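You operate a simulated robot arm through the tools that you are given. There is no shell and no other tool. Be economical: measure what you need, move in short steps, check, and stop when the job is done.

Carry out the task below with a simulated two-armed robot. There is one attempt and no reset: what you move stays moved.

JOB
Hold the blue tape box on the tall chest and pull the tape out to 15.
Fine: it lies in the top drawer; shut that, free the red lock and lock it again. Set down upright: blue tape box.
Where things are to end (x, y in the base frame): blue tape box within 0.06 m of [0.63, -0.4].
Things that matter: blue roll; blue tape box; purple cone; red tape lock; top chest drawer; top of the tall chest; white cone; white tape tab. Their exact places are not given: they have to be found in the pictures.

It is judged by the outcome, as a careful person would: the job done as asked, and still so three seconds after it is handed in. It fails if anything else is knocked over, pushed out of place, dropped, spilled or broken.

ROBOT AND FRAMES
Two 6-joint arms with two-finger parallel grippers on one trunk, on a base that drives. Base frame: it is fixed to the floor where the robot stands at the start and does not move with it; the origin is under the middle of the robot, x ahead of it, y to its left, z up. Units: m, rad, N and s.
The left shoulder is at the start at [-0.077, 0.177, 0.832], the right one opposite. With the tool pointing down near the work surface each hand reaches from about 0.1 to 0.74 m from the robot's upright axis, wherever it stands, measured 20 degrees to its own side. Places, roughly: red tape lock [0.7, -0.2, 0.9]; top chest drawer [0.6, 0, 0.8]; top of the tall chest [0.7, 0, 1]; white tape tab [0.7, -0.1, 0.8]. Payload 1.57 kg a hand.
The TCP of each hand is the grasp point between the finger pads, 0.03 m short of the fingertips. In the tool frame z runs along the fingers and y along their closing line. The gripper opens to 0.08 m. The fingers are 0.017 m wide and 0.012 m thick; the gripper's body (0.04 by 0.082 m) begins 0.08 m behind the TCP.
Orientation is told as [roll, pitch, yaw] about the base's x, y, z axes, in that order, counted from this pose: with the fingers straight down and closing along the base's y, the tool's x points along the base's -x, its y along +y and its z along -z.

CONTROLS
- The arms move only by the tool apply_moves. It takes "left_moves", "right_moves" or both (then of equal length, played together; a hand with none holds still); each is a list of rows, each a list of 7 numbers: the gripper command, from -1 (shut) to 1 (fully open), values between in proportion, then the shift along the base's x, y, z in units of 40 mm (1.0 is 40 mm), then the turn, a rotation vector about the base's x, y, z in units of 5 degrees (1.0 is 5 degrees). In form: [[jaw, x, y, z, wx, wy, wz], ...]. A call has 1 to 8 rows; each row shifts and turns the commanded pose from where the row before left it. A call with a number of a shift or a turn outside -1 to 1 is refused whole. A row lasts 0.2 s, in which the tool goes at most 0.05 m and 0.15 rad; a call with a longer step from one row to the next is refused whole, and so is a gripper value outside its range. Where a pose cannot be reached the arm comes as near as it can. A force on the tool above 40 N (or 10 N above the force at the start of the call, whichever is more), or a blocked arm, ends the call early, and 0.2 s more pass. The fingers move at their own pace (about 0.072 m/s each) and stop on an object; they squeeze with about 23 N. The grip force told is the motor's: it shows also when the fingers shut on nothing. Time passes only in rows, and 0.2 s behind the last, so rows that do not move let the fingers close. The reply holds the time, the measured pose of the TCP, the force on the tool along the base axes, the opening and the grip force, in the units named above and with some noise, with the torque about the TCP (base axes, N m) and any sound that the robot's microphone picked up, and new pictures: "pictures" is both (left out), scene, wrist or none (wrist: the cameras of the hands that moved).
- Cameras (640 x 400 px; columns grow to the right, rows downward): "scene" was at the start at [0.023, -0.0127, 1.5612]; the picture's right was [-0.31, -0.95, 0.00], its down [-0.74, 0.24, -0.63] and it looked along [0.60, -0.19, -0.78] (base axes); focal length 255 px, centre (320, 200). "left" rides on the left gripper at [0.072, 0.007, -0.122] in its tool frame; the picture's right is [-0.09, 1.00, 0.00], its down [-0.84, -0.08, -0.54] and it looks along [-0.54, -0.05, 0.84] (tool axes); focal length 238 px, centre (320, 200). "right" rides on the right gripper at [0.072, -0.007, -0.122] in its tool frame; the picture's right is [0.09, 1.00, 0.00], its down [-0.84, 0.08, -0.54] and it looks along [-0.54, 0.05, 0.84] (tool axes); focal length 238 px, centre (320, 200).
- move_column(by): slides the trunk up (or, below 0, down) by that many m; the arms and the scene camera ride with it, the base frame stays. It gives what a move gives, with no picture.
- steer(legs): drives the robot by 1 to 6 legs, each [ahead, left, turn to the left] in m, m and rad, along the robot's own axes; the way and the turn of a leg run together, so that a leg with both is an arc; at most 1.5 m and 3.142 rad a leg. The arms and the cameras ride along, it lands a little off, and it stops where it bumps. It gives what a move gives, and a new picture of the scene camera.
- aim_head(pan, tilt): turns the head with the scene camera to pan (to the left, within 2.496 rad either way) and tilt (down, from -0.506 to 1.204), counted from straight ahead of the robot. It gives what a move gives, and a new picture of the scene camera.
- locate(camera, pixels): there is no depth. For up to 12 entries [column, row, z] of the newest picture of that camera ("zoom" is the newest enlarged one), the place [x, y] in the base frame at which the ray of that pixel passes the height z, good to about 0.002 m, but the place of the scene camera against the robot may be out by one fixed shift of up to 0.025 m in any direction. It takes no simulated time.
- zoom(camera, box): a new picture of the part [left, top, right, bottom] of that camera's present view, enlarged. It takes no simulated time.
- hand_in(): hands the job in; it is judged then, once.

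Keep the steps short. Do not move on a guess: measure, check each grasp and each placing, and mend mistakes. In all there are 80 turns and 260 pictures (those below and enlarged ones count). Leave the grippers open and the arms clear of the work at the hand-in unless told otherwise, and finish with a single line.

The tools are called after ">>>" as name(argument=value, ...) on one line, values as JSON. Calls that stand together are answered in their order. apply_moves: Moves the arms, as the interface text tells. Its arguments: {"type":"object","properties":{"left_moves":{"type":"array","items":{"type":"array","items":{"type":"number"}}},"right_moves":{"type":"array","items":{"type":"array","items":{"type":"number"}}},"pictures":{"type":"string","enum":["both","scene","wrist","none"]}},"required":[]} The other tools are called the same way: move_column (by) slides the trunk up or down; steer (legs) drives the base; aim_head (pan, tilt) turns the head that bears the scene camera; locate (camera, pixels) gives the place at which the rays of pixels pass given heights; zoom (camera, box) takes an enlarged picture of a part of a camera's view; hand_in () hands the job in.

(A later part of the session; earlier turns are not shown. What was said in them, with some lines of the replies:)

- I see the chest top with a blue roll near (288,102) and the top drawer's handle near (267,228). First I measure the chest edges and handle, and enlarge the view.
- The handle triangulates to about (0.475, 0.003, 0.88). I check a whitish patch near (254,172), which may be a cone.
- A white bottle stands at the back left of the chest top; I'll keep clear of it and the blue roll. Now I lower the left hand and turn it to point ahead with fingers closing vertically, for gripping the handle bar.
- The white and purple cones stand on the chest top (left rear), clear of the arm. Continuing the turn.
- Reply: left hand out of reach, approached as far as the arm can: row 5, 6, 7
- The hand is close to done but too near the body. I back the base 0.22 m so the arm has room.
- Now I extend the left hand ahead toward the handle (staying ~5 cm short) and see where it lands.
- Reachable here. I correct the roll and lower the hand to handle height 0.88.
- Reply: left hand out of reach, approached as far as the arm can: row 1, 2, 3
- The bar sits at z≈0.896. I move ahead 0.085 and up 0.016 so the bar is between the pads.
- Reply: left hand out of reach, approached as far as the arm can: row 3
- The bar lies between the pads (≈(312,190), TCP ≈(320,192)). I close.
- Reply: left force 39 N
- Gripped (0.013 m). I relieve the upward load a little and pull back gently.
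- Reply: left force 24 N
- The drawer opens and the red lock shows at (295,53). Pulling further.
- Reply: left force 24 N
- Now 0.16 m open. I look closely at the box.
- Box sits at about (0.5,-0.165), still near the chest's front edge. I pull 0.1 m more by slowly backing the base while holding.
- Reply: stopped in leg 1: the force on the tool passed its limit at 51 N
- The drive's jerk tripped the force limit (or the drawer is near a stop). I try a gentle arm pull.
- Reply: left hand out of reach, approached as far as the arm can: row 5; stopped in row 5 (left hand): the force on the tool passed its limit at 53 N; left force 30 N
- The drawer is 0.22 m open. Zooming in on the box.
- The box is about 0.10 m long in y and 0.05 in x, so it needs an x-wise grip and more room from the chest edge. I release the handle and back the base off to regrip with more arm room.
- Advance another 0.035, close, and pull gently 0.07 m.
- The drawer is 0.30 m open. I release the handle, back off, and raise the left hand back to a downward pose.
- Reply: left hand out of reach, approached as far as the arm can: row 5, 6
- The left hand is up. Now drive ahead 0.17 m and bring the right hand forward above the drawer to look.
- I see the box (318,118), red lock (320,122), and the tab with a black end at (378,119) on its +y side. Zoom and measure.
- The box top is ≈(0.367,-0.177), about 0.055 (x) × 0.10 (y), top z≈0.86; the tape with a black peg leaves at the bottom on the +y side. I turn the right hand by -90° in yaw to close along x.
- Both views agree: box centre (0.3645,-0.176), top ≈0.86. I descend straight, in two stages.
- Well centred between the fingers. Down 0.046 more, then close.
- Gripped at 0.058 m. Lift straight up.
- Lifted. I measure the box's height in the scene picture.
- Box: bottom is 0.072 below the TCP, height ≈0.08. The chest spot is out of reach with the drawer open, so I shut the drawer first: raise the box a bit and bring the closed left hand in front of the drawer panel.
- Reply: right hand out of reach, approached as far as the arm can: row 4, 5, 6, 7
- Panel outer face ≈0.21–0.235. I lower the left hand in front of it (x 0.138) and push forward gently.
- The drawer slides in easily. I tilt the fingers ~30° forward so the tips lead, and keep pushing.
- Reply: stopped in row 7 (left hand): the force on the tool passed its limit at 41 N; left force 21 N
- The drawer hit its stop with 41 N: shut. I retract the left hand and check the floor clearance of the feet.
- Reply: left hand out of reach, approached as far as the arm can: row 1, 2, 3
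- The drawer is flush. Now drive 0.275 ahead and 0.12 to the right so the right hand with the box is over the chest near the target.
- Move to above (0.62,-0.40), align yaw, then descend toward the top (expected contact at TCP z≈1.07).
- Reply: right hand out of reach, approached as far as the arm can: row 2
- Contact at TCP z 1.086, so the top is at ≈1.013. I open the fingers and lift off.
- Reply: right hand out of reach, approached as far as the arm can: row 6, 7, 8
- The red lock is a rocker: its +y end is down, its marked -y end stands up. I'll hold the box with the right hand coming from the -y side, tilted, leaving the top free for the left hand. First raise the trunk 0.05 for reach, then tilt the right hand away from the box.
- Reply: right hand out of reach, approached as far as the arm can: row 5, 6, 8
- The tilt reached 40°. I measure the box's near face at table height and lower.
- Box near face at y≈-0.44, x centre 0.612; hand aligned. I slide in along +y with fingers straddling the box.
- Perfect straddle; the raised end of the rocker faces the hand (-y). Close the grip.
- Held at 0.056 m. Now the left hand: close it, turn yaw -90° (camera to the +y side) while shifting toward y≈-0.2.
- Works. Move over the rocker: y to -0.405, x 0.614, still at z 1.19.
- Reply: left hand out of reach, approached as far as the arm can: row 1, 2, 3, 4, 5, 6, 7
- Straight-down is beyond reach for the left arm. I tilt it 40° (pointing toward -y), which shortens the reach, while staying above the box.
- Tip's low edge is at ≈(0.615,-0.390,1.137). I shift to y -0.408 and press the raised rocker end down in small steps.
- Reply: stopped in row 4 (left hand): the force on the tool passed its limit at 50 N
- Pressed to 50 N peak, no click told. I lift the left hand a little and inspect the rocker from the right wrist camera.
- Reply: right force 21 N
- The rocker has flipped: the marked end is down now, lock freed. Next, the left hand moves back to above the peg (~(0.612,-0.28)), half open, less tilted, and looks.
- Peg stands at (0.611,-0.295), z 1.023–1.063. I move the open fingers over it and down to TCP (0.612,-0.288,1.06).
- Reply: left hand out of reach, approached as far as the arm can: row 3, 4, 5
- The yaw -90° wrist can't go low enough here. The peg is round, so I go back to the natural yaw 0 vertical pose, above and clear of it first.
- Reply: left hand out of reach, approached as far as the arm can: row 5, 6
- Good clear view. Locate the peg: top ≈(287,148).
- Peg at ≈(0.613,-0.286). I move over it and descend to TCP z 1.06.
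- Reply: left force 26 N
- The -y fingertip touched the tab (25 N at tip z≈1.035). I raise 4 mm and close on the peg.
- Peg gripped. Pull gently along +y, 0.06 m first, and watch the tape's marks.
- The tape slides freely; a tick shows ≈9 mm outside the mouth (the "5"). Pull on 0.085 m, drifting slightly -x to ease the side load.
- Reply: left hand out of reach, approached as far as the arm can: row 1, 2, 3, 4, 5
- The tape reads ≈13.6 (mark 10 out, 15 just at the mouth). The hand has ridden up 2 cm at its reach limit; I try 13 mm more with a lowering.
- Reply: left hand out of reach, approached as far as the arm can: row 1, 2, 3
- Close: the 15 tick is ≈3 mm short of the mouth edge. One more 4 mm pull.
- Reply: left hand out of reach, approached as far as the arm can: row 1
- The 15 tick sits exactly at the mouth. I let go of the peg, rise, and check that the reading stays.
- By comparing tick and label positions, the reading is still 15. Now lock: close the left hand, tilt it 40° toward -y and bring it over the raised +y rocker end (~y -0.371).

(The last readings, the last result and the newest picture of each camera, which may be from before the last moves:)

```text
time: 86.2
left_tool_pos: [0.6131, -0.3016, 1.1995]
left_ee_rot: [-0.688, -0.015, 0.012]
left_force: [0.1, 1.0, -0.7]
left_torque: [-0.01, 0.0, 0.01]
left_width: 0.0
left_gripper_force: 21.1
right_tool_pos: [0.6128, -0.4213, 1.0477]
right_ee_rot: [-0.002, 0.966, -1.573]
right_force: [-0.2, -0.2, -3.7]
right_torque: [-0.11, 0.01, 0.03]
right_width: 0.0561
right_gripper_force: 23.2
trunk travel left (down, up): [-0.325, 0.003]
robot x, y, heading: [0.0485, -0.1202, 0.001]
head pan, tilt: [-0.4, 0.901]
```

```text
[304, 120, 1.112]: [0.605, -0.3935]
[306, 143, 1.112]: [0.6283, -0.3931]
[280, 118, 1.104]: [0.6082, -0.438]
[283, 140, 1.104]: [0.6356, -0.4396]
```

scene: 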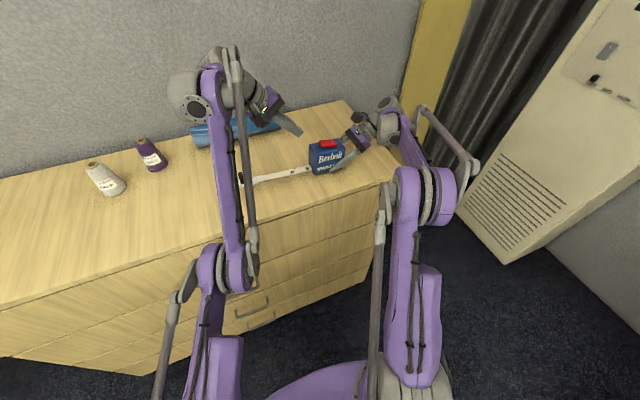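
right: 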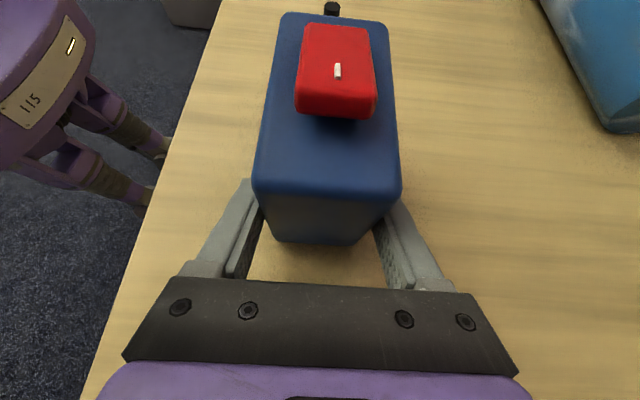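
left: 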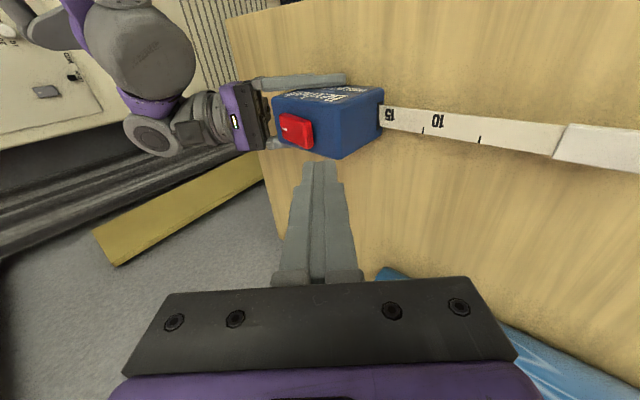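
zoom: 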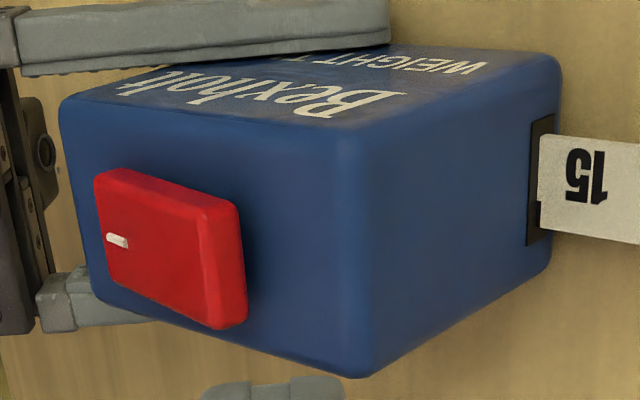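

The raised rocker end is at ≈(0.617,-0.385), top z≈1.12. I move the tip corner over y -0.387 and press in small steps.

>>> apply_moves(left_moves=[[-1, 0.08, -0.65, 0, 0, 0, 0], [-1, 0, -0.65, 0, 0, 0, 0], [-1, 0, -0.6, -0.3, 0, 0, 0], [-1, 0, 0, -0.5, 0, 0, 0], [-1, 0, 0, -0.25, 0, 0, 0]])

```text
time: 87.4
left_tool_pos: [0.6154, -0.3756, 1.1571]
left_ee_rot: [-0.685, -0.015, 0.012]
left_force: [-0.1, -0.2, 0.2]
left_torque: [0.01, -0.01, 0.02]
left_width: 0.0
left_gripper_force: 21.8
right_tool_pos: [0.6141, -0.4212, 1.0465]
right_ee_rot: [-0.003, 0.964, -1.571]
right_force: [-1.1, -0.5, -3.9]
right_torque: [-0.11, 0.0, -0.01]
right_width: 0.0559
right_gripper_force: 22.5
trunk travel left (down, up): [-0.325, 0.003]
robot x, y, heading: [0.047, -0.1211, 0.002]
head pan, tilt: [-0.4, 0.901]
```

scene: 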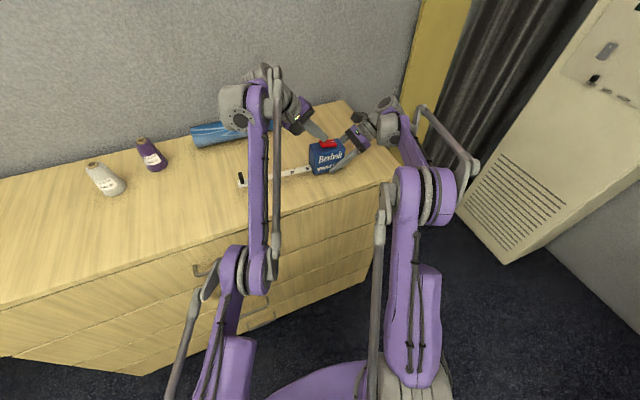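
left: 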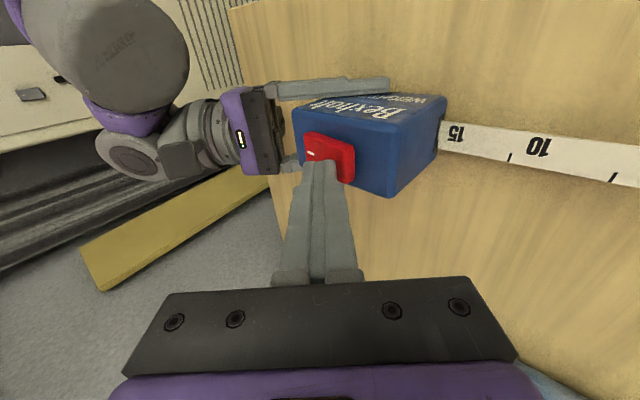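

The tip is a bit toward the rocker's middle; I shift +y 8 mm and press down.

>>> apply_moves(left_moves=[[-1, 0.03, 0.2, 0, 0, 0, 0], [-1, 0, 0, -0.15, 0, 0, 0], [-1, 0, 0, -0.15, 0, 0, 0], [-1, 0, 0, -0.1, 0, 0, 0]], pictures="wrist")

>>> zoom(camera="scene", box=[280, 120, 376, 180])

```text
time: 88.4
left_tool_pos: [0.6167, -0.3653, 1.1435]
left_ee_rot: [-0.689, -0.014, 0.011]
left_force: [-7.8, 14.2, 25.7]
left_torque: [0.15, 0.28, -0.12]
left_width: 0.0001
left_gripper_force: 21.0
right_tool_pos: [0.6143, -0.4208, 1.0479]
right_ee_rot: [0.0, 0.962, -1.572]
right_force: [8.1, -8.9, -16.8]
right_torque: [-0.52, 0.18, -0.22]
right_width: 0.0559
right_gripper_force: 23.0
trunk travel left (down, up): [-0.325, 0.003]
robot x, y, heading: [0.043, -0.1181, 0.003]
head pan, tilt: [-0.4, 0.901]
```

left: 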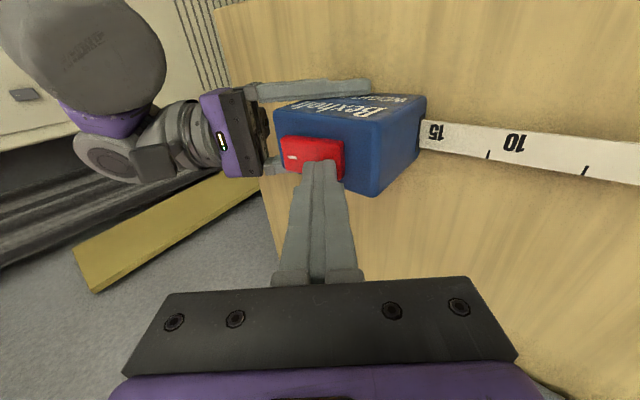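

```text
6.67 times, centred on (328, 150) of scene
```

zoom: 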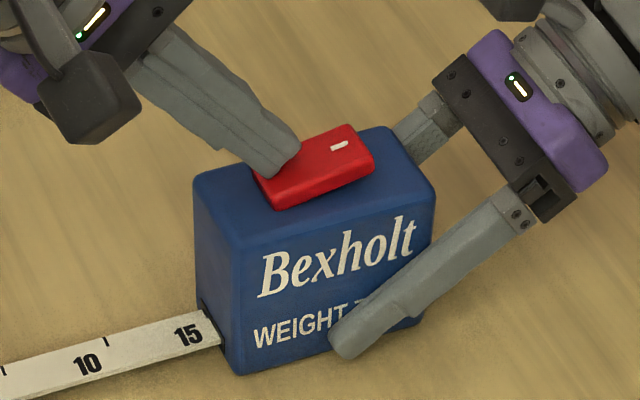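

The rocker has flipped back under 26 N. I lift the left hand away and inspect.

>>> apply_moves(left_moves=[[-1, 0, 0.1, 0.5, 0, 0, 0], [-1, 0, 0.6, 0.6, 0, 0, 0], [-1, 0, 0.8, 0.2, 0, 0, 0], [-1, 0, 0.8, 0, 0, 0, 0]], pictures="wrist")

>>> zoom(camera="right", box=[220, 0, 440, 140])

>>> zoom(camera="scene", box=[270, 125, 366, 185])

```text
time: 89.4
left_tool_pos: [0.6159, -0.2762, 1.1933]
left_ee_rot: [-0.688, -0.013, 0.012]
left_force: [0.6, 0.3, -0.4]
left_torque: [0.0, 0.01, 0.02]
left_width: 0.0
left_gripper_force: 21.3
right_tool_pos: [0.6127, -0.42, 1.0474]
right_ee_rot: [-0.001, 0.965, -1.572]
right_force: [-0.6, 0.8, 0.4]
right_torque: [-0.25, -0.13, 0.0]
right_width: 0.0556
right_gripper_force: 23.3
trunk travel left (down, up): [-0.325, 0.003]
robot x, y, heading: [0.046, -0.1188, 0.005]
head pan, tilt: [-0.4, 0.901]
```

left: 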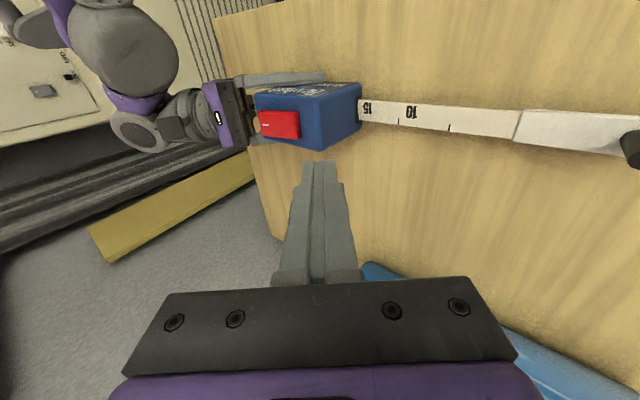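

```text
2.86 times, centred on (330, 70) of right
```

zoom: 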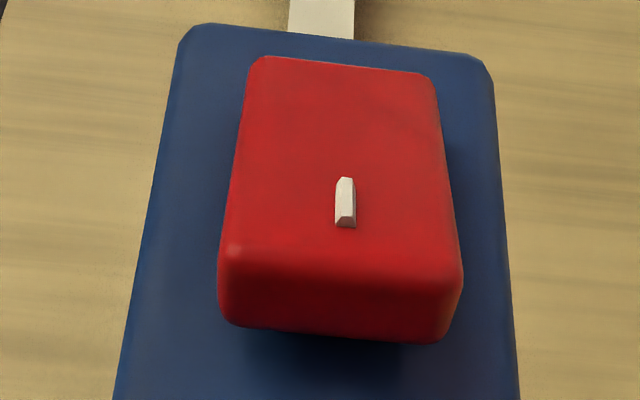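

```text
6.67 times, centred on (318, 155) of scene
```

zoom: 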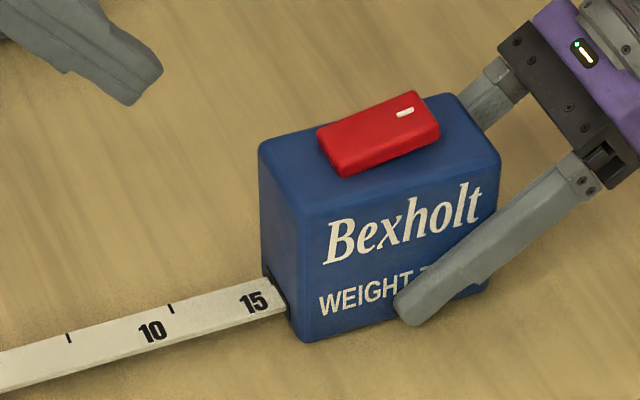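

Locked again (marked end raised as at first), reading 15. The box carries its own weight on the chest. I open the right hand and back out along -y.

>>> apply_moves(right_moves=[[0, 0, 0, 0, 0, 0, 0], [1, 0, 0, 0, 0, 0, 0], [1, 0, 0, 0, 0, 0, 0], [1, 0, -0.4, 0.1, 0, 0, 0], [1, 0, -0.7, 0.2, 0, 0, 0], [1, 0, -0.8, 0.3, 0, 0, 0], [1, 0, -0.8, 0.4, 0, 0, 0]])

>>> zoom(camera="scene", box=[230, 110, 374, 200])

```text
time: 91.0
left_tool_pos: [0.6171, -0.2763, 1.1927]
left_ee_rot: [-0.684, -0.013, 0.012]
left_force: [0.5, 0.5, -0.3]
left_torque: [0.02, 0.01, 0.01]
left_width: 0.0001
left_gripper_force: 21.1
right_tool_pos: [0.6189, -0.5198, 1.0883]
right_ee_rot: [0.009, 0.956, -1.572]
right_force: [-0.5, 0.1, 0.3]
right_torque: [-0.01, 0.0, -0.03]
right_width: 0.08
right_gripper_force: 0.1
right hand out of reach, approached as far as the arm can: row 7
trunk travel left (down, up): [-0.325, 0.003]
robot x, y, heading: [0.0451, -0.1175, 0.0]
head pan, tilt: [-0.4, 0.901]
```

scene: 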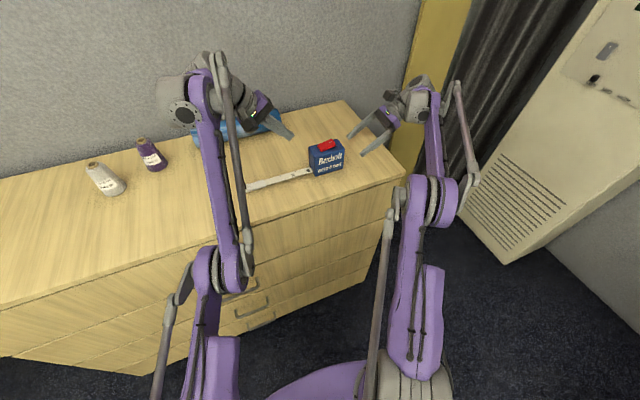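
right: 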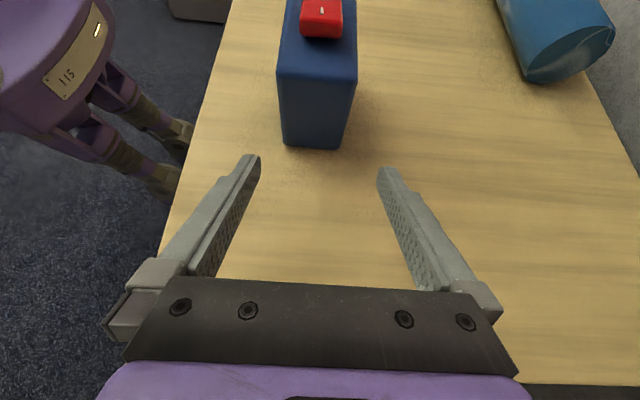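

```text
4.44 times, centred on (302, 155) of scene
```

zoom: 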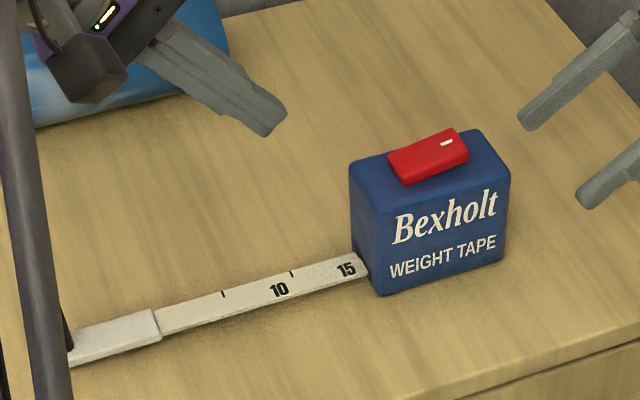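

Box stands upright with 15 at the mouth. I measure its place, open the left hand and raise both hands, then back the base away.

>>> locate(camera="right", pixels=[[284, 144, 1.013], [341, 149, 1.013], [278, 76, 1.1], [356, 81, 1.1]])

>>> apply_moves(left_moves=[[0.5, 0, 0.4, 0.3, 0.5, 0, 0], [0.8, 0, 0.5, 0.2, 0.5, 0, 0], [1, 0, 0.5, 0, 0.5, 0, 0], [1, 0, 0.5, 0, 0.5, 0, 0]], right_moves=[[1, -0.3, -0.3, 0.4, 0, 0, 0], [1, -0.4, -0.3, 0.5, 0, 0, 0], [1, -0.5, -0.2, 0.5, 0, 0, 0], [1, -0.5, 0, 0.3, 0, 0, 0]], pictures="none")

>>> steer(legs=[[-0.3, 0, 0]])

>>> aim_head(pan=-0.2, tilt=0.7)

```text
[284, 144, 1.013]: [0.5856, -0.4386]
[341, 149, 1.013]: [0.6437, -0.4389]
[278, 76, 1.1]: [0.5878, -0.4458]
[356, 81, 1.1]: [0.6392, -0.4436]
```

```text
time: 92.0
left_tool_pos: [0.6154, -0.2007, 1.2148]
left_ee_rot: [-0.512, -0.016, 0.01]
left_force: [-0.6, -0.2, -0.1]
left_torque: [0.03, -0.02, 0.01]
left_width: 0.0798
left_gripper_force: 0.1
right_tool_pos: [0.5882, -0.5, 1.1548]
right_ee_rot: [0.017, 0.953, -1.573]
right_force: [-0.4, -0.4, 0.3]
right_torque: [0.01, -0.01, -0.01]
right_width: 0.08
right_gripper_force: 0.0
right hand out of reach, approached as far as the arm can: row 1, 2, 3, 4
trunk travel left (down, up): [-0.325, 0.003]
robot x, y, heading: [0.0498, -0.1212, -0.002]
head pan, tilt: [-0.4, 0.901]
```

```text
time: 94.0
left_tool_pos: [0.3169, -0.2003, 1.2145]
left_ee_rot: [-0.511, -0.016, 0.013]
left_force: [-0.8, -0.5, 0.0]
left_torque: [0.03, -0.02, 0.02]
left_width: 0.0798
left_gripper_force: 0.1
right_tool_pos: [0.2903, -0.4995, 1.1533]
right_ee_rot: [0.015, 0.952, -1.568]
right_force: [-0.4, 0.0, 0.4]
right_torque: [0.0, -0.03, 0.0]
right_width: 0.0798
right_gripper_force: 0.1
trunk travel left (down, up): [-0.325, 0.003]
robot x, y, heading: [-0.2532, -0.118, 0.008]
head pan, tilt: [-0.4, 0.901]
```

scene: 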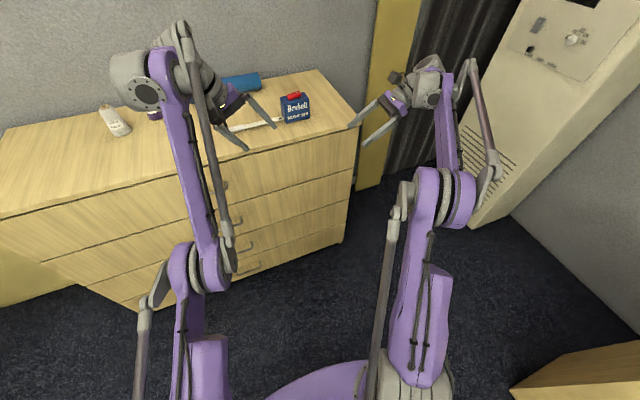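

```text
time: 94.8
left_tool_pos: [0.3161, -0.2006, 1.2141]
left_ee_rot: [-0.511, -0.016, 0.015]
left_force: [0.1, -0.3, -0.7]
left_torque: [0.01, 0.01, 0.02]
left_width: 0.0799
left_gripper_force: 0.0
right_tool_pos: [0.2896, -0.4996, 1.1535]
right_ee_rot: [0.016, 0.953, -1.567]
right_force: [0.3, 0.1, -0.2]
right_torque: [-0.02, 0.01, 0.01]
right_width: 0.0799
right_gripper_force: 0.1
trunk travel left (down, up): [-0.325, 0.003]
robot x, y, heading: [-0.2527, -0.1215, 0.005]
head pan, tilt: [-0.201, 0.7]
```

scene: 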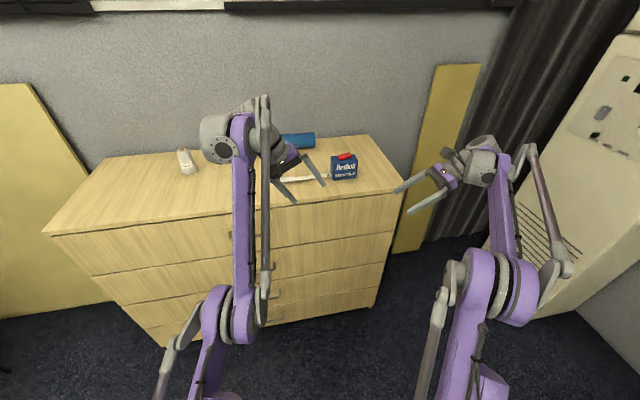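

Box centre ≈(0.613,-0.392), within tolerance. One last close look at the whole top.

>>> zoom(camera="scene", box=[120, 110, 440, 310])

>>> zoom(camera="scene", box=[270, 140, 370, 202])

```text
2.00 times, centred on (280, 210) of scene
```

zoom: 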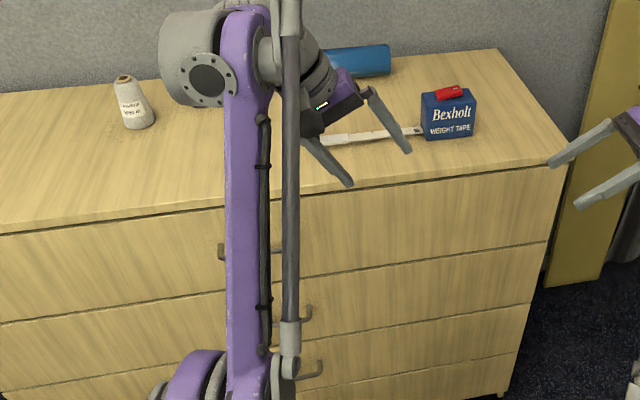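

```text
6.40 times, centred on (320, 171) of scene
```

zoom: 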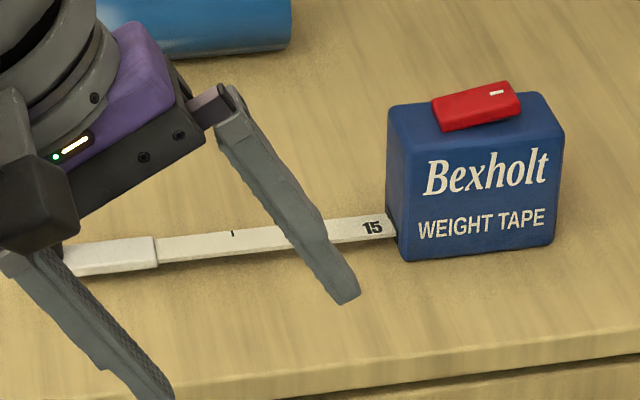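

All is in order: the drawer is shut, the box is upright, the tape is at 15, the lock is set and the hands are open and clear. Handing in.

>>> hand_in()

```text
The job is handed in.
```

The blue tape box stands upright on the chest at about (0.61, -0.39), with the tape pulled out to 15, the red lock freed and locked again, the top drawer shut, and both grippers open and clear.
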